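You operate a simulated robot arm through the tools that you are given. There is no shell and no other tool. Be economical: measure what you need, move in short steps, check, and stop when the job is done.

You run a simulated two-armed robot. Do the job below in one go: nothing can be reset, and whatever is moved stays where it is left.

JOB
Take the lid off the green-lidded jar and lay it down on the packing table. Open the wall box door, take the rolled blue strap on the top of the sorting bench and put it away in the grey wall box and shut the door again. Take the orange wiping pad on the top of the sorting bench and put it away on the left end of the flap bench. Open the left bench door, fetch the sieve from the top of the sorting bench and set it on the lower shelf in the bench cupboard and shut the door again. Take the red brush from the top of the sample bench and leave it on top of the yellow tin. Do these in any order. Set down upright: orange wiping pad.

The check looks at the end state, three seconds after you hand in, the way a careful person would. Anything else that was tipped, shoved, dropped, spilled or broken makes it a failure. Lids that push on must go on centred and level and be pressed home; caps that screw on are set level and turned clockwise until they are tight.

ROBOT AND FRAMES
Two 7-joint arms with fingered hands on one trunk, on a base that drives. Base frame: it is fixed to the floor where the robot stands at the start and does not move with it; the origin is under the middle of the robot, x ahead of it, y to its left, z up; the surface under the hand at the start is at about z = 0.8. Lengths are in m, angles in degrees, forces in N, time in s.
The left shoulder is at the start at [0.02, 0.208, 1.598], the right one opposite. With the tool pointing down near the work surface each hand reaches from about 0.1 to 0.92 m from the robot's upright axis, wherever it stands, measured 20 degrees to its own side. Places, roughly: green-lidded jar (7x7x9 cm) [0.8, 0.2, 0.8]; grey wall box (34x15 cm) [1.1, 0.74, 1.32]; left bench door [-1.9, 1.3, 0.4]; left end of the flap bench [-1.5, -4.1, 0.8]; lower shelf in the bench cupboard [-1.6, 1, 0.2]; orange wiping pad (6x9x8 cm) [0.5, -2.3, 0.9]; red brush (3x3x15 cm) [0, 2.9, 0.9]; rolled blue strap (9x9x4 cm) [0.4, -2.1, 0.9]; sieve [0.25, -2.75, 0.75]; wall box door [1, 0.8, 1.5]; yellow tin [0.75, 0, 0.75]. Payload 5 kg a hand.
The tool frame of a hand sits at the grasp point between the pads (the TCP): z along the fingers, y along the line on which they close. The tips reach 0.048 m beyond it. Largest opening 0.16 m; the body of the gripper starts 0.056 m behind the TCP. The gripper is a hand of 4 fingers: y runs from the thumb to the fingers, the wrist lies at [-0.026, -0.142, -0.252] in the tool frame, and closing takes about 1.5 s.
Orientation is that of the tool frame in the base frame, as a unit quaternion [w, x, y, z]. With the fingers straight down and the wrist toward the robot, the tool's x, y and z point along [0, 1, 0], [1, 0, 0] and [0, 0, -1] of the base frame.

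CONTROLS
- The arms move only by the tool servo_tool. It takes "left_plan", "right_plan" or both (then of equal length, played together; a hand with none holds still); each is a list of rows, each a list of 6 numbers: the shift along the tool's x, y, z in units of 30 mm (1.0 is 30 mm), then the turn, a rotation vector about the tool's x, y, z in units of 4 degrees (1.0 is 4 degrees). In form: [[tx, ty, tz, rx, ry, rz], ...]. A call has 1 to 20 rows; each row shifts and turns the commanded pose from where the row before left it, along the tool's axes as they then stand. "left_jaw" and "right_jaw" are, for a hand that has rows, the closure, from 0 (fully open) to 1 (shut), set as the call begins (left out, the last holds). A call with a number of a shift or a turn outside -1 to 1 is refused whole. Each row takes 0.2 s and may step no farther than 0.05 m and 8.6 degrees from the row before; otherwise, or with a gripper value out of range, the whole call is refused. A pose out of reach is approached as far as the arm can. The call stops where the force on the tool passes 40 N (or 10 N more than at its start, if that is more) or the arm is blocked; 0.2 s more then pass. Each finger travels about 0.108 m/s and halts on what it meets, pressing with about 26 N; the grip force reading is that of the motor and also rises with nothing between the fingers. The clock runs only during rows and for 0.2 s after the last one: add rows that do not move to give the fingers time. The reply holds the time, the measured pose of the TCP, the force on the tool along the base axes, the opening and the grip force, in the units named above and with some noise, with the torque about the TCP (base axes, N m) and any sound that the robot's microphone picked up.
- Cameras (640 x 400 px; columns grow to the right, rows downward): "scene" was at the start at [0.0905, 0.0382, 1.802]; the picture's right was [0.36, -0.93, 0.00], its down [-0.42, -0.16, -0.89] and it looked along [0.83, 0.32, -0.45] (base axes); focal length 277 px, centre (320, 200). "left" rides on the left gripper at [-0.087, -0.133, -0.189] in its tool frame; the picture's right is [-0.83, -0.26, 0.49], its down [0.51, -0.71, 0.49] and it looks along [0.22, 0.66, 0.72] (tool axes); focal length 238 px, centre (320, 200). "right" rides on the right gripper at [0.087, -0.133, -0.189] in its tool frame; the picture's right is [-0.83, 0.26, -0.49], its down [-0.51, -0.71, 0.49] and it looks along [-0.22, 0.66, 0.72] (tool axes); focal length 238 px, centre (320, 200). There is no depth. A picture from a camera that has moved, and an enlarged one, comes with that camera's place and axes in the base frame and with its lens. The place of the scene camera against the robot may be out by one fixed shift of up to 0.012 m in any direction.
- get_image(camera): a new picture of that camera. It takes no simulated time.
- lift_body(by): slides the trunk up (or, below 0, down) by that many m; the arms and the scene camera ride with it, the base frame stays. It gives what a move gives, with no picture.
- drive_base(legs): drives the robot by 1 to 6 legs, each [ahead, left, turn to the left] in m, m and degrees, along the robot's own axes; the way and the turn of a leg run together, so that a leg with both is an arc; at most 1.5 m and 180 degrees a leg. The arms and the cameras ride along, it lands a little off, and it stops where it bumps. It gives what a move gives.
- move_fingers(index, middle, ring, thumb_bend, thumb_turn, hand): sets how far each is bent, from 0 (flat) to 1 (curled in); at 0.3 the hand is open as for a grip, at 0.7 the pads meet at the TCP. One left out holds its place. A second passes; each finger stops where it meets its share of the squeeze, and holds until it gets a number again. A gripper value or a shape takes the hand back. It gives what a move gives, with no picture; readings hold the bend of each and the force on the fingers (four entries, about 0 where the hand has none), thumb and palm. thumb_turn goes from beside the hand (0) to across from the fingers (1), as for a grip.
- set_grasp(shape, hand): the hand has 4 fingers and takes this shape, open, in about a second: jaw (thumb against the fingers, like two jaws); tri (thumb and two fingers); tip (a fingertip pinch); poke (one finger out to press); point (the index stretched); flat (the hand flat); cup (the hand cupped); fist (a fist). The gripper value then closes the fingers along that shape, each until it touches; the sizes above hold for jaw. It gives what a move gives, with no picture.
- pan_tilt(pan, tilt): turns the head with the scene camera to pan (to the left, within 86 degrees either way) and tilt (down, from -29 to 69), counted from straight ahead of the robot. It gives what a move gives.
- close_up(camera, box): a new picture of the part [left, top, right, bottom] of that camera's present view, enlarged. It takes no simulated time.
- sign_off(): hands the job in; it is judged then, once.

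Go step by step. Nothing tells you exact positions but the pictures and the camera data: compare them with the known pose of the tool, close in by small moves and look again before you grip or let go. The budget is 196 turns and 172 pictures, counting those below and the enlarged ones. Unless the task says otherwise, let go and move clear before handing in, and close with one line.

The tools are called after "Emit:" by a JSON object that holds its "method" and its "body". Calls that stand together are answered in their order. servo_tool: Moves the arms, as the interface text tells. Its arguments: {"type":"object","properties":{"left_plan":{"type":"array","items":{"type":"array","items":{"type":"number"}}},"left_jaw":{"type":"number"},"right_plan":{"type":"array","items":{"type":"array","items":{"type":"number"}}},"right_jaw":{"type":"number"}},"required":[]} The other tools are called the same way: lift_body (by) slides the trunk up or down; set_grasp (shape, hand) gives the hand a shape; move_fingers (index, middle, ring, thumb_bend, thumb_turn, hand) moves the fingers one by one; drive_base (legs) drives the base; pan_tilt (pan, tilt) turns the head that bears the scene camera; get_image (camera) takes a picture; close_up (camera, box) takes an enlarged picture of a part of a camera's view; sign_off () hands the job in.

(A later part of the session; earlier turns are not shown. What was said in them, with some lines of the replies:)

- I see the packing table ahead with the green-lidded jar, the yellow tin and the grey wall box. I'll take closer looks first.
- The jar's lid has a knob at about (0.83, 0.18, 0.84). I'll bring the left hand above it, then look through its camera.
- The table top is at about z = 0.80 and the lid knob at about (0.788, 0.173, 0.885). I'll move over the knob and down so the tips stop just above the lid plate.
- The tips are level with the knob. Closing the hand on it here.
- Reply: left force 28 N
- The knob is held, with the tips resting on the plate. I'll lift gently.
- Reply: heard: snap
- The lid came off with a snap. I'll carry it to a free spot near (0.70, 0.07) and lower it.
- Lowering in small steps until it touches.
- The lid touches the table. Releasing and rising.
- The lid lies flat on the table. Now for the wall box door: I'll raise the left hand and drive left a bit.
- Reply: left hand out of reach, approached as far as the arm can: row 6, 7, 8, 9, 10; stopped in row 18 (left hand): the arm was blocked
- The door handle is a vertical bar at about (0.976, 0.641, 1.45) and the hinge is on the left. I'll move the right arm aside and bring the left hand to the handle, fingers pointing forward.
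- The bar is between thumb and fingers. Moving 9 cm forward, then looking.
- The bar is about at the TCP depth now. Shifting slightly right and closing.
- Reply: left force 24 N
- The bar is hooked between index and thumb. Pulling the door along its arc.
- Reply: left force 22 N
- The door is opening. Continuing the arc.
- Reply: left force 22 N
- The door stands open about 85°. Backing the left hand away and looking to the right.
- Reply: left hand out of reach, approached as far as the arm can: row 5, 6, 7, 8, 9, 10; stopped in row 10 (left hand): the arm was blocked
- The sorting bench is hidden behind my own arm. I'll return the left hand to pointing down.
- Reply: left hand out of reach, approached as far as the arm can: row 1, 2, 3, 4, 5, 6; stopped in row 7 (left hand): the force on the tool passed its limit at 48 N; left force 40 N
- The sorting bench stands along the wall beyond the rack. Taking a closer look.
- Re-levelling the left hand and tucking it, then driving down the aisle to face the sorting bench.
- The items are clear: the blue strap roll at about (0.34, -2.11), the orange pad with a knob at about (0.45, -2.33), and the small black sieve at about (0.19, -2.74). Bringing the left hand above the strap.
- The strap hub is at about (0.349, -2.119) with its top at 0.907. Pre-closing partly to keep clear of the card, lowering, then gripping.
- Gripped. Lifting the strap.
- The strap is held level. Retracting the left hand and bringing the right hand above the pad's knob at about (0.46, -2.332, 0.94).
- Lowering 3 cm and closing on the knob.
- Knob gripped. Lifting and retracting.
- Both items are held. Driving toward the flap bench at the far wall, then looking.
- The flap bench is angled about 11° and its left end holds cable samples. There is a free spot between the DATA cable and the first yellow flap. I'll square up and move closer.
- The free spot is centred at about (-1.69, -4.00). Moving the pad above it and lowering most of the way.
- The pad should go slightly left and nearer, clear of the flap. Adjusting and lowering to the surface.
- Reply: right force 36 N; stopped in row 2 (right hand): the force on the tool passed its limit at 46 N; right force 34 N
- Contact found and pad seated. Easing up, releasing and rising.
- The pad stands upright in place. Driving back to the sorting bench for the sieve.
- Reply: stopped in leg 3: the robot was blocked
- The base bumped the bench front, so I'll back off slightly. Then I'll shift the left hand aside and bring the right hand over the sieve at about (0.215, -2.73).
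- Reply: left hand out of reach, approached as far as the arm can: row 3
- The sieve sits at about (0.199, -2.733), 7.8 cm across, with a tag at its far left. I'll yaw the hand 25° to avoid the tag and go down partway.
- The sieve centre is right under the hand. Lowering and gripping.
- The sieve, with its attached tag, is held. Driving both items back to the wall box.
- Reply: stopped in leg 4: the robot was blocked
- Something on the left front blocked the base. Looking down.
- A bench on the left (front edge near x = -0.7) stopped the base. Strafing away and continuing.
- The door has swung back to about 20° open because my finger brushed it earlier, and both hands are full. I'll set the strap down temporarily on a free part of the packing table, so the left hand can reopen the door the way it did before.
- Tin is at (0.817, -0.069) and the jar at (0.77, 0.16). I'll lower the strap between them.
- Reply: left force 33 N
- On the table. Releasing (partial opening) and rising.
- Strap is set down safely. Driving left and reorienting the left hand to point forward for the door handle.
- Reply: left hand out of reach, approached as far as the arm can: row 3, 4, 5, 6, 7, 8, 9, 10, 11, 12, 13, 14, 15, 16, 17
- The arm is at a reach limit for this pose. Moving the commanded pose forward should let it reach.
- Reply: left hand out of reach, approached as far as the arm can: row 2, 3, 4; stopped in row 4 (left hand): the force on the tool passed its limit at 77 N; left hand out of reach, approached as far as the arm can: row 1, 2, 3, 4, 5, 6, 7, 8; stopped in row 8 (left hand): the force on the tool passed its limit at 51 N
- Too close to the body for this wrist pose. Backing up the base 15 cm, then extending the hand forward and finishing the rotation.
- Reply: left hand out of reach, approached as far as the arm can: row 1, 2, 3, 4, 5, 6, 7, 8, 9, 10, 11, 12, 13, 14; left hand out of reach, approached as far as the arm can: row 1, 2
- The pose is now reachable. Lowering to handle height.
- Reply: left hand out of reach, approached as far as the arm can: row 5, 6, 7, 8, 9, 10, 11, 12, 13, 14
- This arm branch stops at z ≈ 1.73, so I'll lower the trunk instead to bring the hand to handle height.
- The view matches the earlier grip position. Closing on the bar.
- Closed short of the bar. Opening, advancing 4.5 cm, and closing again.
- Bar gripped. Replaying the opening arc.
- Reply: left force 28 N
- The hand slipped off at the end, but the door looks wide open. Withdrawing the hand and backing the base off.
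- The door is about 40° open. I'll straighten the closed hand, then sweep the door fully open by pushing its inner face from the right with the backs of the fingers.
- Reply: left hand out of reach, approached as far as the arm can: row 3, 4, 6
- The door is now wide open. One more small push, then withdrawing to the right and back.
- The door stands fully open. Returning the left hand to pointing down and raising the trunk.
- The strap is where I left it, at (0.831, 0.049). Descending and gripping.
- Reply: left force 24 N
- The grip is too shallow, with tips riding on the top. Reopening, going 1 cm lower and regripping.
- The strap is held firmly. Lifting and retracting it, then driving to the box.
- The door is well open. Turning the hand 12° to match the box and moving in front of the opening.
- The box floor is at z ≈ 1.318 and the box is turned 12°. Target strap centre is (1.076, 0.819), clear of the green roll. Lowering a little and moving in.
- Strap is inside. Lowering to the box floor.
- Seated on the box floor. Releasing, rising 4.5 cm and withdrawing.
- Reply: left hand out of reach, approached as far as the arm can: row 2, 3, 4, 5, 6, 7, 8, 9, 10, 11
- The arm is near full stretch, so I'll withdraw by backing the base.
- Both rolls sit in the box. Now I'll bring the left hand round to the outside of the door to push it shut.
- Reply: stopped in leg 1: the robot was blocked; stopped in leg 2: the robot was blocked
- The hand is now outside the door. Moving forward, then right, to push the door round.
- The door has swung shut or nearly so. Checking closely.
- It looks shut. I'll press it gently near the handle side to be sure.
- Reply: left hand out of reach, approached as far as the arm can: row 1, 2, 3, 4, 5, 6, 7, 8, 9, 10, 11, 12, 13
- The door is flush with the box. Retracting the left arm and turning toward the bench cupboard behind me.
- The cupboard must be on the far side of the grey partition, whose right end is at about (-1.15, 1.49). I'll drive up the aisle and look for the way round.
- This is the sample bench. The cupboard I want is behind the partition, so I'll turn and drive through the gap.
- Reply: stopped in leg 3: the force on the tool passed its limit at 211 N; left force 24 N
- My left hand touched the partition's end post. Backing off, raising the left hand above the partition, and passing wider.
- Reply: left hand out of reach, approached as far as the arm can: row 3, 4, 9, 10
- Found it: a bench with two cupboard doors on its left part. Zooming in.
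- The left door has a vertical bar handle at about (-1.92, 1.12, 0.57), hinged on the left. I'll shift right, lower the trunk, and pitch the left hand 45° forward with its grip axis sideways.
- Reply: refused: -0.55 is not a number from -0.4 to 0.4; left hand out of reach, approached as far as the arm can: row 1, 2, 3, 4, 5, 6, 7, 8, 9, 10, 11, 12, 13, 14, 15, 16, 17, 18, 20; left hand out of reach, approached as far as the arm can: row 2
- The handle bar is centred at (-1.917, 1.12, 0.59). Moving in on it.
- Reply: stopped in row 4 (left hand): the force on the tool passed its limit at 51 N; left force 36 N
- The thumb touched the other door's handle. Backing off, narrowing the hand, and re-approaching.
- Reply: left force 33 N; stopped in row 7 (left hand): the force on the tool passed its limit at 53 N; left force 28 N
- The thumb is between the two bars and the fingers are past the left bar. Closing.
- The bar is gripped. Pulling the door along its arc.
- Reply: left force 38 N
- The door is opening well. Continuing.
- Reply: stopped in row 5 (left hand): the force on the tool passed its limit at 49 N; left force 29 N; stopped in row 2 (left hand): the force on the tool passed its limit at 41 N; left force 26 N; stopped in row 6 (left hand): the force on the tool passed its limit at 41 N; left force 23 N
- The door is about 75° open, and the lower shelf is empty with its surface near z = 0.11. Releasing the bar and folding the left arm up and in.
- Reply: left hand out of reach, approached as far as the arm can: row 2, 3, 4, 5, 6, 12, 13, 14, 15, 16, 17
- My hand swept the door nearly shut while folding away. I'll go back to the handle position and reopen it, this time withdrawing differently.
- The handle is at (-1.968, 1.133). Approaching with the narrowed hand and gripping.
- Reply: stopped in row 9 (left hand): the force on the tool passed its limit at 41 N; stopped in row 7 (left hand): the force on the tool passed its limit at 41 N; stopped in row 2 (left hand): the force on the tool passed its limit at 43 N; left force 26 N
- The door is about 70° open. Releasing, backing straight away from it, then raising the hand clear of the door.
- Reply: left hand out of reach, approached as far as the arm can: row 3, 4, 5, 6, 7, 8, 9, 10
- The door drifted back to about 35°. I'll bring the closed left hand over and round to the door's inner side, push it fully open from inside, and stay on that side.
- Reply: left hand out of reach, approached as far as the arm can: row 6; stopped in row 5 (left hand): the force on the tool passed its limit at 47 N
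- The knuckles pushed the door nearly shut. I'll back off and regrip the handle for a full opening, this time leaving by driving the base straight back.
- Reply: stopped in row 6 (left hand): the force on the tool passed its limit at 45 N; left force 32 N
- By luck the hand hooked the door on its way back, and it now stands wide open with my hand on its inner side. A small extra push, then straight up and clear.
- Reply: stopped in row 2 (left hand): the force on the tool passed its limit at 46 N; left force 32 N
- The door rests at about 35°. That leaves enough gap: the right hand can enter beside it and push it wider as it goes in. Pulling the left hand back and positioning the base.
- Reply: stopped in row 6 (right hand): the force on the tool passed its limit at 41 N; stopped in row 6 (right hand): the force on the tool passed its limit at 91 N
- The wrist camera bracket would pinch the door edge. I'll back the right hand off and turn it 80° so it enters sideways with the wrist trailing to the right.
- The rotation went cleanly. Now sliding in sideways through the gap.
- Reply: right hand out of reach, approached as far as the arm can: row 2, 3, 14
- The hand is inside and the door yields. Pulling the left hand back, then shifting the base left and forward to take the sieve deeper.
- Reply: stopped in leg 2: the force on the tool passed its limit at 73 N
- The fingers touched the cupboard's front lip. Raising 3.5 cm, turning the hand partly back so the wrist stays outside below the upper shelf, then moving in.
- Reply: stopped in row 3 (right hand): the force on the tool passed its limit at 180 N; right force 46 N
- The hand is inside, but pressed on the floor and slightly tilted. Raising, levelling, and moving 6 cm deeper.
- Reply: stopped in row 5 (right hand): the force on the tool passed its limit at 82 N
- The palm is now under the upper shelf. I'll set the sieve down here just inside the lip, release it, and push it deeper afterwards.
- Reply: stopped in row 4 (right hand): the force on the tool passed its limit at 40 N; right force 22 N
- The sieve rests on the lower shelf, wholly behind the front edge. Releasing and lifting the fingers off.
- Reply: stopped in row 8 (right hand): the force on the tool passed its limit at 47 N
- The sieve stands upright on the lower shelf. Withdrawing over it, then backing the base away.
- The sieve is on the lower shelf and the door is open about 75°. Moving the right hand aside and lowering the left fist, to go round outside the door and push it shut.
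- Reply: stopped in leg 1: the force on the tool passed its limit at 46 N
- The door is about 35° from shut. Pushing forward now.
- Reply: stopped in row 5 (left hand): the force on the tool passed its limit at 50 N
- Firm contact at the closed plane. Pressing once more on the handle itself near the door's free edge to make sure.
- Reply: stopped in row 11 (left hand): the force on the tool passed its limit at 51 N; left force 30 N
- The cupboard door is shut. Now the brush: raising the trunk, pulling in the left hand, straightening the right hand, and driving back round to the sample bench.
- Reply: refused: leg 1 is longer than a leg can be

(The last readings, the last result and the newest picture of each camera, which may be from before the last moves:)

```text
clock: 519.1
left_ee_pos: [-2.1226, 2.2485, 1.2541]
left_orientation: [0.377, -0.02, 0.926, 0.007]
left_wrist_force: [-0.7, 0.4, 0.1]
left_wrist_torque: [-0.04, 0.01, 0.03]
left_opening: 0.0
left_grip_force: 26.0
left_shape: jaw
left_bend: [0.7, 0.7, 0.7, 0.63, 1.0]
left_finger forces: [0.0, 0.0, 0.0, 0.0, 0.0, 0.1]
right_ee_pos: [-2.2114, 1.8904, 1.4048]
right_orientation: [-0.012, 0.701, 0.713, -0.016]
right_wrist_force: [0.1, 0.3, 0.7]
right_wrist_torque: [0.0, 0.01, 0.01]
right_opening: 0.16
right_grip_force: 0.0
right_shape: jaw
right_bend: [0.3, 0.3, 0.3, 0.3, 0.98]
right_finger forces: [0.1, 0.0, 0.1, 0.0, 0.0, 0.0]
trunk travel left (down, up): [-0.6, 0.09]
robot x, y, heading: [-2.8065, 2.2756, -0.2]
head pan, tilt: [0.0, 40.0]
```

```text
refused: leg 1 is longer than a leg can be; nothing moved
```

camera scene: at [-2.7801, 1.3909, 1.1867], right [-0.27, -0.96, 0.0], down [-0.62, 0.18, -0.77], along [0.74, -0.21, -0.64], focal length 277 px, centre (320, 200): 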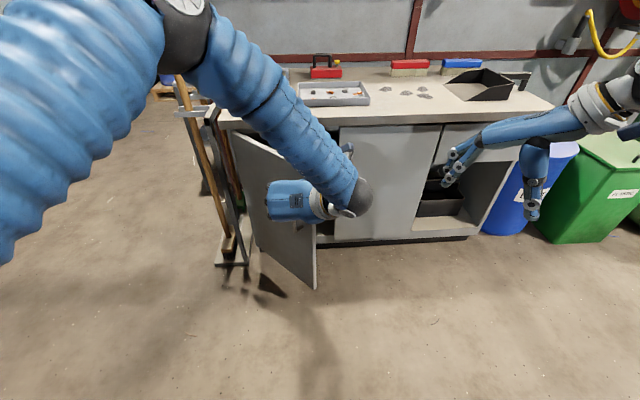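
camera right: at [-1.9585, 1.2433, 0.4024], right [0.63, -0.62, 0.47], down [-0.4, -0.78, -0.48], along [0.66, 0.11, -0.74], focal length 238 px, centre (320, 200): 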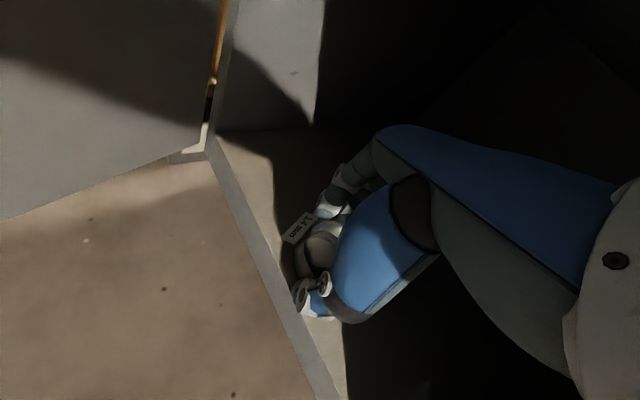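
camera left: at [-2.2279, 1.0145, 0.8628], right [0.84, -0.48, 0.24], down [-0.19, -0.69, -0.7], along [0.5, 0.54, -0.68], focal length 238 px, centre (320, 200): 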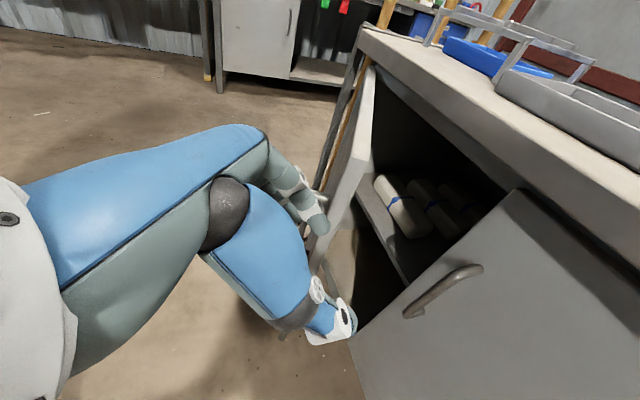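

Emit:
{"method": "drive_base", "body": {"legs": [[1.45, -0.15, 0], [1.1, -0.18, 0], [0, 0, 70]]}}

Emit:
{"method": "pan_tilt", "body": {"pan": -8, "tilt": 38}}

Emit:
{"method": "get_image", "body": {"camera": "scene"}}

```text
clock: 534.7
left_ee_pos: [0.0055, 2.5674, 1.2549]
left_orientation: [0.307, -0.544, 0.749, 0.22]
left_wrist_force: [-0.8, 0.5, 0.5]
left_wrist_torque: [-0.02, 0.0, -0.01]
left_opening: 0.0
left_grip_force: 25.5
left_shape: jaw
left_bend: [0.7, 0.7, 0.7, 0.63, 1.0]
left_finger forces: [0.0, 0.0, 0.1, 0.0, 0.1, 0.1]
right_ee_pos: [0.3105, 2.3591, 1.4054]
right_orientation: [0.0, 0.17, 0.985, -0.021]
right_wrist_force: [0.2, 0.1, -1.1]
right_wrist_torque: [-0.01, 0.0, 0.01]
right_opening: 0.16
right_grip_force: 0.1
right_shape: jaw
right_bend: [0.3, 0.3, 0.3, 0.3, 0.98]
right_finger forces: [0.1, 0.1, 0.0, 0.0, 0.1, 0.0]
trunk travel left (down, up): [-0.6, 0.09]
robot x, y, heading: [-0.262, 1.9382, 69.4]
head pan, tilt: [0.0, 40.0]
```

```text
clock: 535.4
left_ee_pos: [0.0049, 2.5678, 1.254]
left_orientation: [0.307, -0.544, 0.749, 0.221]
left_wrist_force: [-0.6, 0.1, 0.0]
left_wrist_torque: [-0.03, -0.03, 0.03]
left_opening: 0.0
left_grip_force: 25.7
left_shape: jaw
left_bend: [0.7, 0.7, 0.7, 0.63, 1.0]
left_finger forces: [0.0, 0.0, 0.0, 0.1, 0.0, 0.0]
right_ee_pos: [0.3097, 2.361, 1.4045]
right_orientation: [0.0, 0.17, 0.985, -0.02]
right_wrist_force: [-0.6, -0.1, 0.2]
right_wrist_torque: [0.02, 0.01, 0.0]
right_opening: 0.16
right_grip_force: 0.0
right_shape: jaw
right_bend: [0.3, 0.3, 0.3, 0.3, 0.98]
right_finger forces: [0.0, 0.1, 0.0, 0.0, 0.0, 0.0]
trunk travel left (down, up): [-0.6, 0.09]
robot x, y, heading: [-0.2632, 1.9397, 69.4]
head pan, tilt: [-8.0, 38.0]
```

```text
2 pictures are left
camera scene: at [-0.2202, 2.0287, 1.7848], right [0.88, -0.48, 0.0], down [-0.29, -0.54, -0.79], along [0.38, 0.69, -0.62], focal length 277 px, centre (320, 200)
```

scene: 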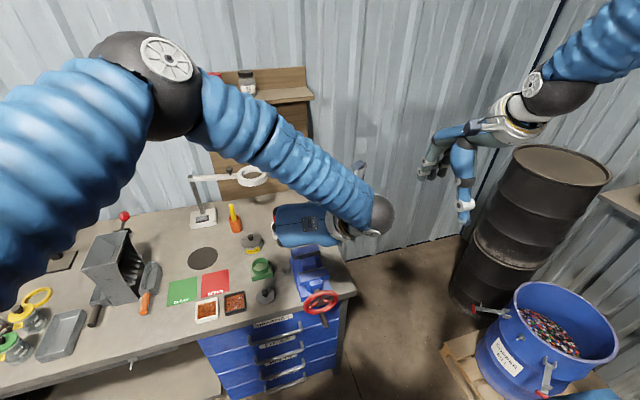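

The brush may be hidden behind my left hand. Raising it out of the way and taking a careful close-up.

Emit:
{"method": "servo_tool", "body": {"left_plan": [[-0.7, 0, -0.7, 0, 0, 0], [-0.7, 0, -0.7, 0, 0, 0], [-0.7, 0, -0.7, 0, 0, 0], [-0.7, 0, -0.7, 0, 0, 0], [-0.7, 0, -0.7, 0, 0, 0], [-0.7, 0, -0.7, 0, 0, 0], [-0.7, 0, -0.7, 0, 0, 0], [-0.7, 0, -0.7, 0, 0, 0], [-0.7, 0, -0.7, 0, 0, 0], [-0.7, 0, -0.7, 0, 0, 0]]}}

Emit:
{"method": "close_up", "body": {"camera": "scene", "box": [170, 170, 362, 300]}}

```text
clock: 537.6
left_ee_pos: [0.0036, 2.5704, 1.5504]
left_orientation: [0.307, -0.544, 0.749, 0.22]
left_wrist_force: [-0.7, -1.1, -0.4]
left_wrist_torque: [0.03, -0.01, -0.01]
left_opening: 0.0
left_grip_force: 25.9
left_shape: jaw
left_bend: [0.7, 0.7, 0.7, 0.63, 1.0]
left_finger forces: [0.0, 0.0, 0.0, 0.0, 0.1, 0.0]
right_ee_pos: [0.3101, 2.3587, 1.4062]
right_orientation: [0.001, 0.17, 0.985, -0.02]
right_wrist_force: [-1.0, 0.2, 0.5]
right_wrist_torque: [0.05, -0.06, 0.01]
right_opening: 0.16
right_grip_force: 0.0
right_shape: jaw
right_bend: [0.3, 0.3, 0.3, 0.3, 0.98]
right_finger forces: [0.1, 0.1, 0.0, 0.1, 0.1, 0.0]
trunk travel left (down, up): [-0.6, 0.09]
robot x, y, heading: [-0.2621, 1.9374, 69.3]
head pan, tilt: [-8.0, 38.0]
```

```text
3.08 times, centred on (266, 235) of scene
camera zoom: at [-0.2207, 2.0274, 1.7848], right [0.88, -0.48, 0.0], down [-0.29, -0.54, -0.79], along [0.38, 0.69, -0.62], focal length 851 px, centre (486, 92)
```

zoom: 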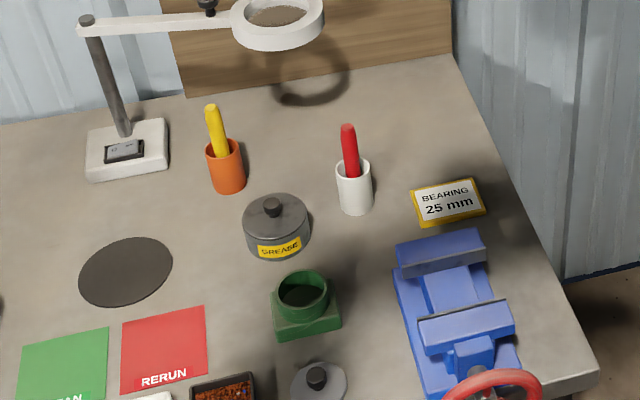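

The red brush stands in a white cup at about (0.04, 2.915), top near z = 1.0. Squaring up, moving closer and bringing the right hand above it.

Emit:
{"method": "drive_base", "body": {"legs": [[0, 0, 15], [0.2, 0, 0]]}}

Emit:
{"method": "servo_tool", "body": {"right_plan": [[0.77, 0.86, 0.9, 0, 0, 0], [0.77, 0.86, 0.9, 0, 0, 0], [0.77, 0.86, 0.9, 0, 0, 0], [0.77, 0.86, 0.9, 0, 0, 0], [0.77, 0.86, 0.9, 0, 0, 0], [0.77, 0.86, 0.9, 0, 0, 0], [0.77, 0.86, 0.9, 0, 0, 0], [0.7, 0.8, 0.9, 0, 0, 0], [0, 0, 0, 0, 0, 0]], "right_jaw": 0.2}}

```text
clock: 540.1
left_ee_pos: [-0.1481, 2.8114, 1.5521]
left_orientation: [0.275, -0.637, 0.672, 0.259]
left_wrist_force: [0.4, -0.8, 0.3]
left_wrist_torque: [0.04, 0.01, 0.01]
left_opening: 0.0
left_grip_force: 25.9
left_shape: jaw
left_bend: [0.7, 0.7, 0.7, 0.63, 1.0]
left_finger forces: [0.1, 0.0, 0.0, 0.0, 0.0, 0.0]
right_ee_pos: [0.2009, 2.6879, 1.4055]
right_orientation: [0.003, 0.04, 0.999, -0.019]
right_wrist_force: [0.6, -1.9, 0.3]
right_wrist_torque: [0.05, 0.01, -0.02]
right_opening: 0.1601
right_grip_force: 0.1
right_shape: jaw
right_bend: [0.3, 0.3, 0.3, 0.3, 0.98]
right_finger forces: [0.0, 0.0, 0.0, 0.1, 0.1, 0.0]
trunk travel left (down, up): [-0.6, 0.09]
robot x, y, heading: [-0.2418, 2.1371, 84.5]
head pan, tilt: [-8.0, 38.0]
```

```text
clock: 542.1
left_ee_pos: [-0.1802, 2.8273, 1.535]
left_orientation: [0.253, -0.643, 0.668, 0.277]
left_wrist_force: [0.4, -0.6, -0.1]
left_wrist_torque: [0.03, 0.02, 0.0]
left_opening: 0.0
left_grip_force: 25.9
left_shape: jaw
left_bend: [0.7, 0.7, 0.7, 0.63, 1.0]
left_finger forces: [0.0, 0.0, 0.0, 0.1, 0.1, 0.1]
right_ee_pos: [0.0547, 2.9044, 1.1899]
right_orientation: [-0.001, 0.054, 0.998, -0.012]
right_wrist_force: [0.8, -1.1, 1.4]
right_wrist_torque: [0.06, 0.04, 0.01]
right_opening: 0.1284
right_grip_force: 0.0
right_shape: jaw
right_bend: [0.26, 0.34, 0.32, 0.51, 0.99]
right_finger forces: [0.0, 0.0, 0.1, 0.0, 0.1, 0.1]
trunk travel left (down, up): [-0.6, 0.09]
robot x, y, heading: [-0.2411, 2.1366, 84.4]
head pan, tilt: [-8.0, 38.0]
```

Moving the left arm aside, as the arms brushed each other, and using the last picture for a close-up of the brush from the right hand's camera.

Emit:
{"method": "servo_tool", "body": {"left_plan": [[0, 1, 0, 0, 0, 0], [0, 1, 0, 0, 0, 0], [0, 1, 0, 0, 0, 0], [0, 1, 0, 0, 0, 0], [0, 1, 0, 0, 0, 0], [0, 1, 0, 0, 0, 0]]}}

Emit:
{"method": "close_up", "body": {"camera": "right", "box": [190, 180, 370, 340]}}

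```text
clock: 543.5
left_ee_pos: [-0.3288, 2.825, 1.5505]
left_orientation: [0.275, -0.637, 0.673, 0.257]
left_wrist_force: [-1.7, 0.7, -0.6]
left_wrist_torque: [-0.01, -0.08, -0.05]
left_opening: 0.0
left_grip_force: 26.2
left_shape: jaw
left_bend: [0.7, 0.7, 0.7, 0.63, 1.0]
left_finger forces: [0.0, 0.1, 0.2, 0.0, 0.0, 0.0]
right_ee_pos: [0.0344, 2.9003, 1.1798]
right_orientation: [0.004, 0.04, 0.999, -0.02]
right_wrist_force: [-0.4, 0.6, 0.4]
right_wrist_torque: [-0.01, -0.07, -0.02]
right_opening: 0.1284
right_grip_force: 0.1
right_shape: jaw
right_bend: [0.26, 0.34, 0.32, 0.51, 0.99]
right_finger forces: [0.1, 0.0, 0.1, 0.0, 0.0, 0.0]
trunk travel left (down, up): [-0.6, 0.09]
robot x, y, heading: [-0.2405, 2.1366, 84.4]
head pan, tilt: [-8.0, 38.0]
```

```text
2.50 times, centred on (280, 260) of right
camera zoom: at [-0.0629, 2.7825, 1.3721], right [0.85, 0.21, 0.48], down [0.45, -0.77, -0.46], along [0.27, 0.61, -0.75], focal length 596 px, centre (420, 50)
```

zoom: 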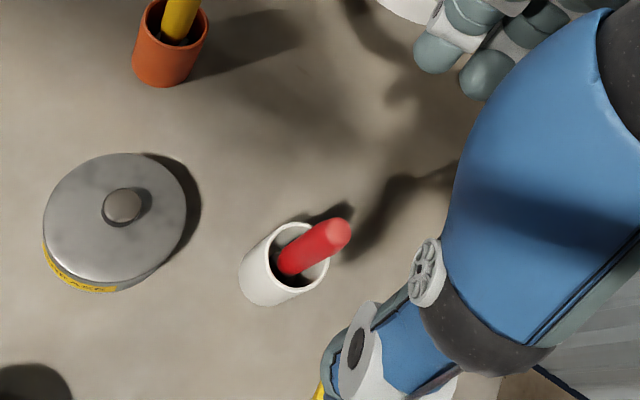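

The brush axis is at (0.0455, 2.912), top at about 1.01, cup rim at about 0.94. Descending to grip the exposed handle above the cup.

Emit:
{"method": "servo_tool", "body": {"right_plan": [[-0.33, 0.43, 0, 0, 0, 0], [0, 0, 0.95, 0, 0, 0], [0, 0, 0.95, 0, 0, 0], [0, 0, 0.95, 0, 0, 0], [0, 0, 0.95, 0, 0, 0], [0, 0, 0.95, 0, 0, 0], [0, 0, 0.95, 0, 0, 0], [0, 0, 0, 0, 0, 0]]}}

Emit:
{"method": "servo_tool", "body": {"right_plan": [[0, 0, 0, 0, 0, 0], [0, 0, 0, 0, 0, 0], [0, 0, 0, 0, 0, 0], [0, 0, 0, 0, 0, 0], [0, 0, 0, 0, 0, 0], [0, 0, 0, 0, 0, 0], [0, 0, 0, 0, 0, 0]], "right_jaw": 1}}

```text
clock: 545.3
left_ee_pos: [-0.3282, 2.8233, 1.5514]
left_orientation: [0.275, -0.637, 0.672, 0.259]
left_wrist_force: [-0.3, -1.0, 0.2]
left_wrist_torque: [0.05, 0.0, -0.02]
left_opening: 0.0
left_grip_force: 25.8
left_shape: jaw
left_bend: [0.7, 0.7, 0.7, 0.63, 1.0]
left_finger forces: [0.0, 0.0, 0.0, 0.0, 0.0, 0.1]
right_ee_pos: [0.0474, 2.904, 1.0093]
right_orientation: [0.003, 0.04, 0.999, -0.02]
right_wrist_force: [0.1, 1.4, -0.5]
right_wrist_torque: [0.03, -0.03, -0.01]
right_opening: 0.1283
right_grip_force: 0.0
right_shape: jaw
right_bend: [0.26, 0.34, 0.32, 0.51, 0.99]
right_finger forces: [0.0, 0.0, 0.0, 0.0, 0.1, 0.1]
trunk travel left (down, up): [-0.6, 0.09]
robot x, y, heading: [-0.2428, 2.1342, 84.4]
head pan, tilt: [-8.0, 38.0]
```

```text
clock: 546.9
left_ee_pos: [-0.327, 2.8255, 1.5509]
left_orientation: [0.275, -0.637, 0.672, 0.258]
left_wrist_force: [-0.1, -0.1, -0.5]
left_wrist_torque: [-0.01, 0.02, -0.01]
left_opening: 0.0001
left_grip_force: 26.5
left_shape: jaw
left_bend: [0.7, 0.7, 0.7, 0.63, 1.0]
left_finger forces: [0.0, 0.0, 0.0, 0.1, 0.0, 0.1]
right_ee_pos: [0.0489, 2.9038, 1.0079]
right_orientation: [0.003, 0.041, 0.999, -0.02]
right_wrist_force: [0.8, -0.1, -0.1]
right_wrist_torque: [0.03, -0.01, -0.01]
right_opening: 0.009
right_grip_force: 25.9
right_shape: jaw
right_bend: [0.71, 0.7, 0.7, 0.74, 1.0]
right_finger forces: [16.2, 5.6, 0.0, 0.1, 20.9, 0.0]
trunk travel left (down, up): [-0.6, 0.09]
robot x, y, heading: [-0.2408, 2.1346, 84.2]
head pan, tilt: [-8.0, 38.0]
```

The handle is gripped. Drawing it straight up out of the cup.

Emit:
{"method": "servo_tool", "body": {"right_plan": [[0, 0, -0.3, 0, 0, 0], [0, 0, -0.6, 0, 0, 0], [0, 0, -0.8, 0, 0, 0], [0, 0, -0.9, 0, 0, 0], [0, 0, -1, 0, 0, 0], [0, 0, -1, 0, 0, 0], [0, 0, -1, 0, 0, 0], [0, 0, -1, 0, 0, 0], [0, 0, -1, 0, 0, 0], [0, 0, -1, 0, 0, 0], [0, 0, -1, 0, 0, 0], [0, 0, -1, 0, 0, 0], [0, 0, 0, 0, 0, 0]]}}

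```text
clock: 549.7
left_ee_pos: [-0.3279, 2.8252, 1.5506]
left_orientation: [0.275, -0.637, 0.672, 0.258]
left_wrist_force: [-0.1, 0.1, 0.2]
left_wrist_torque: [0.01, 0.02, 0.05]
left_opening: 0.0
left_grip_force: 26.1
left_shape: jaw
left_bend: [0.7, 0.7, 0.7, 0.63, 1.0]
left_finger forces: [0.0, 0.0, 0.1, 0.0, 0.1, 0.0]
right_ee_pos: [0.0466, 2.9178, 1.3249]
right_orientation: [0.003, 0.04, 0.999, -0.02]
right_wrist_force: [-0.3, 0.0, -1.2]
right_wrist_torque: [-0.03, 0.03, 0.0]
right_opening: 0.0093
right_grip_force: 25.8
right_shape: jaw
right_bend: [0.71, 0.7, 0.7, 0.74, 1.0]
right_finger forces: [16.3, 5.9, 0.0, 0.0, 21.0, 0.0]
trunk travel left (down, up): [-0.6, 0.09]
robot x, y, heading: [-0.2449, 2.1363, 84.5]
head pan, tilt: [-8.0, 38.0]
```

The brush is held vertically. Retracting it and driving to the packing table.

Emit:
{"method": "servo_tool", "body": {"right_plan": [[0, -0.8, -0.3, 0, 0, 0], [0, -0.8, -0.3, 0, 0, 0], [0, -0.8, -0.3, 0, 0, 0], [0, -0.8, -0.3, 0, 0, 0], [0, -0.8, -0.3, 0, 0, 0], [0, -0.8, -0.3, 0, 0, 0], [0, -0.8, -0.3, 0, 0, 0], [0, -0.8, -0.3, 0, 0, 0]]}}

Emit:
{"method": "drive_base", "body": {"legs": [[-0.28, 0, 0], [0, 0, -84.4], [0.05, -1.2, 0], [0, -0.45, 0]]}}

```text
clock: 551.5
left_ee_pos: [-0.3289, 2.8236, 1.5512]
left_orientation: [0.276, -0.637, 0.672, 0.259]
left_wrist_force: [0.5, -0.2, -0.3]
left_wrist_torque: [0.05, -0.01, -0.02]
left_opening: 0.0001
left_grip_force: 26.1
left_shape: jaw
left_bend: [0.7, 0.7, 0.7, 0.63, 1.0]
left_finger forces: [0.1, 0.1, 0.1, 0.0, 0.2, 0.0]
right_ee_pos: [0.0306, 2.7263, 1.4069]
right_orientation: [0.003, 0.04, 0.999, -0.019]
right_wrist_force: [-0.3, -1.0, 0.5]
right_wrist_torque: [0.09, -0.03, -0.01]
right_opening: 0.009
right_grip_force: 26.1
right_shape: jaw
right_bend: [0.71, 0.7, 0.7, 0.74, 1.0]
right_finger forces: [16.3, 6.0, 0.0, 0.0, 20.9, 0.1]
trunk travel left (down, up): [-0.6, 0.09]
robot x, y, heading: [-0.2389, 2.1335, 84.2]
head pan, tilt: [-8.0, 38.0]
```

```text
clock: 565.1
left_ee_pos: [0.4597, 0.3609, 1.5517]
left_orientation: [0.377, -0.021, 0.926, 0.007]
left_wrist_force: [-0.2, 1.4, -0.4]
left_wrist_torque: [-0.02, -0.01, -0.04]
left_opening: 0.0001
left_grip_force: 26.3
left_shape: jaw
left_bend: [0.7, 0.7, 0.7, 0.63, 1.0]
left_finger forces: [0.1, 0.0, 0.0, 0.0, 0.0, 0.0]
right_ee_pos: [0.3982, -0.0043, 1.4067]
right_orientation: [-0.011, 0.702, 0.712, -0.018]
right_wrist_force: [-0.3, 0.1, -1.4]
right_wrist_torque: [-0.05, -0.05, 0.04]
right_opening: 0.0089
right_grip_force: 26.2
right_shape: jaw
right_bend: [0.71, 0.7, 0.7, 0.74, 1.0]
right_finger forces: [16.5, 6.6, 0.0, 0.0, 20.5, 0.0]
trunk travel left (down, up): [-0.6, 0.09]
robot x, y, heading: [-0.2184, 0.2077, -0.2]
head pan, tilt: [-8.0, 38.0]
```

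Emit:
{"method": "drive_base", "body": {"legs": [[0.21, -0.05, 0]]}}

```text
clock: 566.7
left_ee_pos: [0.6678, 0.3092, 1.5512]
left_orientation: [0.378, -0.02, 0.926, 0.006]
left_wrist_force: [-1.5, 0.1, -0.4]
left_wrist_torque: [-0.02, -0.02, -0.04]
left_opening: 0.0
left_grip_force: 26.2
left_shape: jaw
left_bend: [0.7, 0.7, 0.7, 0.63, 1.0]
left_finger forces: [0.0, 0.1, 0.0, 0.0, 0.1, 0.1]
right_ee_pos: [0.6055, -0.0551, 1.4049]
right_orientation: [-0.01, 0.701, 0.713, -0.016]
right_wrist_force: [-0.6, 0.1, -0.3]
right_wrist_torque: [-0.04, -0.03, -0.03]
right_opening: 0.0085
right_grip_force: 25.9
right_shape: jaw
right_bend: [0.71, 0.7, 0.7, 0.74, 1.0]
right_finger forces: [16.4, 6.6, 0.0, 0.0, 20.5, 0.1]
trunk travel left (down, up): [-0.6, 0.09]
robot x, y, heading: [-0.0093, 0.1553, -0.0]
head pan, tilt: [-8.0, 38.0]
```

Emit:
{"method": "servo_tool", "body": {"right_plan": [[-0.07, 0.98, 0, 0, 0, 0], [-0.07, 0.98, 0, 0, 0, 0], [-0.07, 0.98, 0, 0, 0, 0], [-0.07, 0.98, 0, 0, 0, 0], [-0.07, 0.98, 0, 0, 0, 0], [-0.07, 0.98, 0, 0, 0, 0], [-0.07, 0.98, 0, 0, 0, 0], [0, 0.04, 1, 0, 0, 0], [0, 0.04, 1, 0, 0, 0], [0, 0.04, 1, 0, 0, 0], [0, 0.04, 1, 0, 0, 0], [0, 0.04, 1, 0, 0, 0], [0, 0.04, 1, 0, 0, 0], [0, 0.04, 1, 0, 0, 0], [0, 0.04, 1, 0, 0, 0], [0, 0, 0, 0, 0, 0]]}}

```text
clock: 570.1
left_ee_pos: [0.6683, 0.3094, 1.5511]
left_orientation: [0.377, -0.02, 0.926, 0.007]
left_wrist_force: [-0.2, 0.4, 0.4]
left_wrist_torque: [-0.03, -0.02, -0.02]
left_opening: 0.0
left_grip_force: 26.6
left_shape: jaw
left_bend: [0.7, 0.7, 0.7, 0.63, 1.0]
left_finger forces: [0.0, 0.0, 0.1, 0.0, 0.0, 0.1]
right_ee_pos: [0.8109, -0.0685, 1.1582]
right_orientation: [-0.011, 0.701, 0.713, -0.018]
right_wrist_force: [0.6, -0.2, -0.4]
right_wrist_torque: [0.0, -0.02, -0.05]
right_opening: 0.0087
right_grip_force: 26.0
right_shape: jaw
right_bend: [0.71, 0.7, 0.7, 0.74, 1.0]
right_finger forces: [16.6, 7.0, 0.0, 0.0, 20.4, 0.1]
trunk travel left (down, up): [-0.6, 0.09]
robot x, y, heading: [-0.0085, 0.157, 0.1]
head pan, tilt: [-8.0, 38.0]
```

Above the tin at (0.811, -0.069). Lowering toward contact.

Emit:
{"method": "servo_tool", "body": {"right_plan": [[0, 0.04, 1, 0, 0, 0], [0, 0.04, 1, 0, 0, 0], [0, 0.03, 0.8, 0, 0, 0], [0, 0.01, 0.3, 0, 0, 0], [0, 0, 0.15, 0, 0, 0], [0, 0, 0, 0, 0, 0]]}}

Emit:
{"method": "servo_tool", "body": {"right_plan": [[0, 0, 0.1, 0, 0, 0], [0, 0, 0.1, 0, 0, 0], [0, 0, 0.1, 0, 0, 0], [0, 0, 0, 0, 0, 0]]}}

```text
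clock: 571.5
left_ee_pos: [0.6699, 0.3094, 1.5509]
left_orientation: [0.378, -0.02, 0.926, 0.006]
left_wrist_force: [-0.3, 0.5, 0.6]
left_wrist_torque: [0.0, -0.02, 0.0]
left_opening: 0.0
left_grip_force: 26.1
left_shape: jaw
left_bend: [0.7, 0.7, 0.7, 0.63, 1.0]
left_finger forces: [0.1, 0.1, 0.0, 0.0, 0.0, 0.0]
right_ee_pos: [0.8129, -0.0695, 1.0619]
right_orientation: [-0.012, 0.702, 0.712, -0.016]
right_wrist_force: [0.0, 0.6, -0.7]
right_wrist_torque: [0.01, -0.01, 0.04]
right_opening: 0.009
right_grip_force: 26.2
right_shape: jaw
right_bend: [0.71, 0.7, 0.7, 0.74, 1.0]
right_finger forces: [16.7, 7.0, 0.0, 0.1, 20.3, 0.1]
trunk travel left (down, up): [-0.6, 0.09]
robot x, y, heading: [-0.0115, 0.1556, 0.0]
head pan, tilt: [-8.0, 38.0]
```

```text
clock: 572.5
left_ee_pos: [0.6694, 0.3096, 1.551]
left_orientation: [0.377, -0.019, 0.926, 0.007]
left_wrist_force: [0.1, -0.4, -0.2]
left_wrist_torque: [0.02, 0.01, 0.05]
left_opening: 0.0
left_grip_force: 25.9
left_shape: jaw
left_bend: [0.7, 0.7, 0.7, 0.63, 1.0]
left_finger forces: [0.1, 0.0, 0.0, 0.1, 0.1, 0.0]
right_ee_pos: [0.8122, -0.0695, 1.0525]
right_orientation: [-0.011, 0.701, 0.713, -0.017]
right_wrist_force: [-0.2, 0.2, -0.1]
right_wrist_torque: [-0.01, 0.03, 0.01]
right_opening: 0.0088
right_grip_force: 25.8
right_shape: jaw
right_bend: [0.71, 0.7, 0.7, 0.74, 1.0]
right_finger forces: [16.6, 7.0, 0.1, 0.0, 20.3, 0.0]
trunk travel left (down, up): [-0.6, 0.09]
robot x, y, heading: [-0.0129, 0.1543, -0.1]
head pan, tilt: [-8.0, 38.0]
```

Emit:
{"method": "servo_tool", "body": {"right_plan": [[0, 0, 0.1, 0, 0, 0], [0, 0, 0.1, 0, 0, 0], [0, 0, 0.1, 0, 0, 0], [0, 0, 0, 0, 0, 0]]}}

Emit:
{"method": "servo_tool", "body": {"right_plan": [[0, 0, 0.1, 0, 0, 0], [0, 0, 0.1, 0, 0, 0], [0, 0, 0, 0, 0, 0]]}}

```text
clock: 573.5
left_ee_pos: [0.6692, 0.3095, 1.5509]
left_orientation: [0.377, -0.02, 0.926, 0.007]
left_wrist_force: [0.0, -0.4, 0.2]
left_wrist_torque: [0.01, -0.02, -0.03]
left_opening: 0.0
left_grip_force: 26.1
left_shape: jaw
left_bend: [0.7, 0.7, 0.7, 0.63, 1.0]
left_finger forces: [0.0, 0.0, 0.0, 0.1, 0.1, 0.0]
right_ee_pos: [0.8126, -0.0692, 1.0421]
right_orientation: [-0.012, 0.701, 0.713, -0.017]
right_wrist_force: [0.8, -0.2, -0.1]
right_wrist_torque: [0.01, -0.03, 0.0]
right_opening: 0.0088
right_grip_force: 26.2
right_shape: jaw
right_bend: [0.71, 0.7, 0.7, 0.74, 1.0]
right_finger forces: [16.7, 7.0, 0.0, 0.0, 20.2, 0.0]
trunk travel left (down, up): [-0.6, 0.09]
robot x, y, heading: [-0.0094, 0.1531, -0.4]
head pan, tilt: [-8.0, 38.0]
```

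```text
clock: 574.3
left_ee_pos: [0.6679, 0.3101, 1.5514]
left_orientation: [0.377, -0.02, 0.926, 0.006]
left_wrist_force: [1.1, -0.4, -0.7]
left_wrist_torque: [0.06, 0.03, 0.0]
left_opening: 0.0
left_grip_force: 25.8
left_shape: jaw
left_bend: [0.7, 0.7, 0.7, 0.63, 1.0]
left_finger forces: [0.0, 0.1, 0.0, 0.0, 0.0, 0.2]
right_ee_pos: [0.812, -0.0699, 1.0394]
right_orientation: [-0.01, 0.701, 0.713, -0.016]
right_wrist_force: [0.0, -0.4, 19.5]
right_wrist_torque: [-0.03, 0.0, 0.04]
right_opening: 0.0097
right_grip_force: 26.4
right_shape: jaw
right_bend: [0.71, 0.7, 0.7, 0.74, 1.0]
right_finger forces: [18.0, 8.3, 0.1, 0.0, 25.4, 0.0]
trunk travel left (down, up): [-0.6, 0.09]
robot x, y, heading: [-0.01, 0.1563, 0.0]
head pan, tilt: [-8.0, 38.0]
```

Contact at the expected tin-top height with no torque, so it is centred. Easing the pressure, then opening all fingers together.

Emit:
{"method": "servo_tool", "body": {"right_plan": [[0, 0, -0.04, 0, 0, 0], [0, 0, 0, 0, 0, 0], [0, 0, 0, 0, 0, 0]]}}

```text
clock: 575.1
left_ee_pos: [0.6668, 0.3103, 1.5521]
left_orientation: [0.377, -0.019, 0.926, 0.006]
left_wrist_force: [-0.2, 0.1, -0.4]
left_wrist_torque: [-0.03, 0.03, -0.03]
left_opening: 0.0001
left_grip_force: 25.9
left_shape: jaw
left_bend: [0.7, 0.7, 0.7, 0.63, 1.0]
left_finger forces: [0.1, 0.0, 0.1, 0.0, 0.0, 0.0]
right_ee_pos: [0.8108, -0.0706, 1.0386]
right_orientation: [-0.011, 0.701, 0.713, -0.017]
right_wrist_force: [0.5, -2.4, 20.0]
right_wrist_torque: [-0.07, -0.07, 0.01]
right_opening: 0.0095
right_grip_force: 26.4
right_shape: jaw
right_bend: [0.71, 0.7, 0.7, 0.74, 1.0]
right_finger forces: [18.6, 8.4, 0.1, 0.0, 25.1, 0.0]
trunk travel left (down, up): [-0.6, 0.09]
robot x, y, heading: [-0.0115, 0.1567, 0.4]
head pan, tilt: [-8.0, 38.0]
```

Emit:
{"method": "servo_tool", "body": {"right_plan": [[0, 0, -0.06, 0, 0, 0], [0, 0, 0, 0, 0, 0], [0, 0, 0, 0, 0, 0]]}}

```text
clock: 575.9
left_ee_pos: [0.6685, 0.3106, 1.5516]
left_orientation: [0.377, -0.02, 0.926, 0.006]
left_wrist_force: [-0.5, 0.1, -0.1]
left_wrist_torque: [-0.02, -0.03, 0.01]
left_opening: 0.0
left_grip_force: 26.1
left_shape: jaw
left_bend: [0.7, 0.7, 0.7, 0.63, 1.0]
left_finger forces: [0.0, 0.0, 0.0, 0.1, 0.0, 0.0]
right_ee_pos: [0.8103, -0.0701, 1.0392]
right_orientation: [-0.012, 0.701, 0.713, -0.016]
right_wrist_force: [-0.2, 0.1, 9.1]
right_wrist_torque: [0.02, -0.09, -0.02]
right_opening: 0.0095
right_grip_force: 26.3
right_shape: jaw
right_bend: [0.71, 0.7, 0.7, 0.74, 1.0]
right_finger forces: [18.5, 7.9, 0.0, 0.1, 23.5, 0.0]
trunk travel left (down, up): [-0.6, 0.09]
robot x, y, heading: [-0.0082, 0.1552, -0.1]
head pan, tilt: [-8.0, 38.0]
```

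Emit:
{"method": "move_fingers", "body": {"hand": "right", "index": 0.45, "middle": 0.45, "ring": 0.45, "thumb_bend": 0.48}}

```text
clock: 576.9
left_ee_pos: [0.669, 0.3089, 1.551]
left_orientation: [0.377, -0.02, 0.926, 0.007]
left_wrist_force: [0.0, -0.3, -0.1]
left_wrist_torque: [0.01, 0.04, -0.05]
left_opening: 0.0001
left_grip_force: 26.5
left_shape: jaw
left_bend: [0.7, 0.7, 0.7, 0.63, 1.0]
left_finger forces: [0.0, 0.0, 0.1, 0.0, 0.0, 0.0]
right_ee_pos: [0.8122, -0.0708, 1.0387]
right_orientation: [-0.012, 0.701, 0.713, -0.017]
right_wrist_force: [-0.5, 0.5, 0.0]
right_wrist_torque: [-0.02, -0.04, -0.01]
right_opening: 0.1045
right_grip_force: 0.1
right_shape: fingers
right_bend: [0.45, 0.45, 0.45, 0.48, 1.0]
right_finger forces: [0.1, 0.1, 0.0, 0.0, 0.1, 0.0]
trunk travel left (down, up): [-0.6, 0.09]
robot x, y, heading: [-0.0112, 0.1587, -0.3]
head pan, tilt: [-8.0, 38.0]
```

The fingers are free and nothing leans on them. Rising straight up and clear.

Emit:
{"method": "servo_tool", "body": {"right_plan": [[0, -0.02, -0.4, 0, 0, 0], [0, -0.03, -0.7, 0, 0, 0], [0, -0.04, -1, 0, 0, 0], [0, -0.04, -1, 0, 0, 0], [0, -0.04, -1, 0, 0, 0], [0, -0.04, -1, 0, 0, 0], [0, -0.04, -1, 0, 0, 0], [0, -0.04, -1, 0, 0, 0], [0, -0.04, -1, 0, 0, 0], [0, -0.5, -0.8, 0, 0, 0], [0, -0.8, -0.5, 0, 0, 0], [0, -0.8, 0, 0, 0, 0], [0, -0.8, 0, 0, 0, 0], [0, -0.8, 0, 0, 0, 0], [0, 0, 0, 0, 0, 0]]}}

Emit:
{"method": "drive_base", "body": {"legs": [[-0.15, 0, 0]]}}

Emit:
{"method": "sign_off", "body": {}}

```text
clock: 580.1
left_ee_pos: [0.6694, 0.309, 1.5516]
left_orientation: [0.376, -0.02, 0.926, 0.007]
left_wrist_force: [0.1, 0.0, -0.1]
left_wrist_torque: [-0.06, 0.03, 0.01]
left_opening: 0.0001
left_grip_force: 26.3
left_shape: jaw
left_bend: [0.7, 0.7, 0.7, 0.63, 1.0]
left_finger forces: [0.0, 0.0, 0.1, 0.1, 0.0, 0.1]
right_ee_pos: [0.7044, -0.0696, 1.3242]
right_orientation: [-0.011, 0.701, 0.712, -0.017]
right_wrist_force: [-0.4, -0.2, 0.0]
right_wrist_torque: [0.03, 0.07, 0.0]
right_opening: 0.1042
right_grip_force: 0.1
right_shape: fingers
right_bend: [0.45, 0.45, 0.45, 0.48, 1.0]
right_finger forces: [0.0, 0.1, 0.0, 0.0, 0.1, 0.0]
trunk travel left (down, up): [-0.6, 0.09]
robot x, y, heading: [-0.0097, 0.1544, 0.1]
head pan, tilt: [-8.0, 38.0]
```

```text
clock: 581.5
left_ee_pos: [0.5228, 0.3084, 1.5495]
left_orientation: [0.376, -0.018, 0.926, 0.005]
left_wrist_force: [0.6, -0.3, -0.8]
left_wrist_torque: [0.05, 0.04, 0.05]
left_opening: 0.0
left_grip_force: 25.5
left_shape: jaw
left_bend: [0.7, 0.7, 0.7, 0.63, 1.0]
left_finger forces: [0.0, 0.1, 0.0, 0.1, 0.1, 0.0]
right_ee_pos: [0.5551, -0.0725, 1.3236]
right_orientation: [-0.011, 0.702, 0.712, -0.017]
right_wrist_force: [1.0, -0.3, -1.2]
right_wrist_torque: [0.02, 0.07, -0.02]
right_opening: 0.1044
right_grip_force: 0.0
right_shape: fingers
right_bend: [0.45, 0.45, 0.45, 0.48, 1.0]
right_finger forces: [0.0, 0.0, 0.1, 0.0, 0.0, 0.0]
trunk travel left (down, up): [-0.6, 0.09]
robot x, y, heading: [-0.1567, 0.1583, -0.2]
head pan, tilt: [-8.0, 38.0]
```

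```text
The job is handed in.
```

All five jobs are done and handed in, but with no pictures left I judged the cupboard door (shut) and the brush (upright on the tin) by touch alone; along the way I also bumped benches and the partition's end post and shoved several things hard, with no damage seen.
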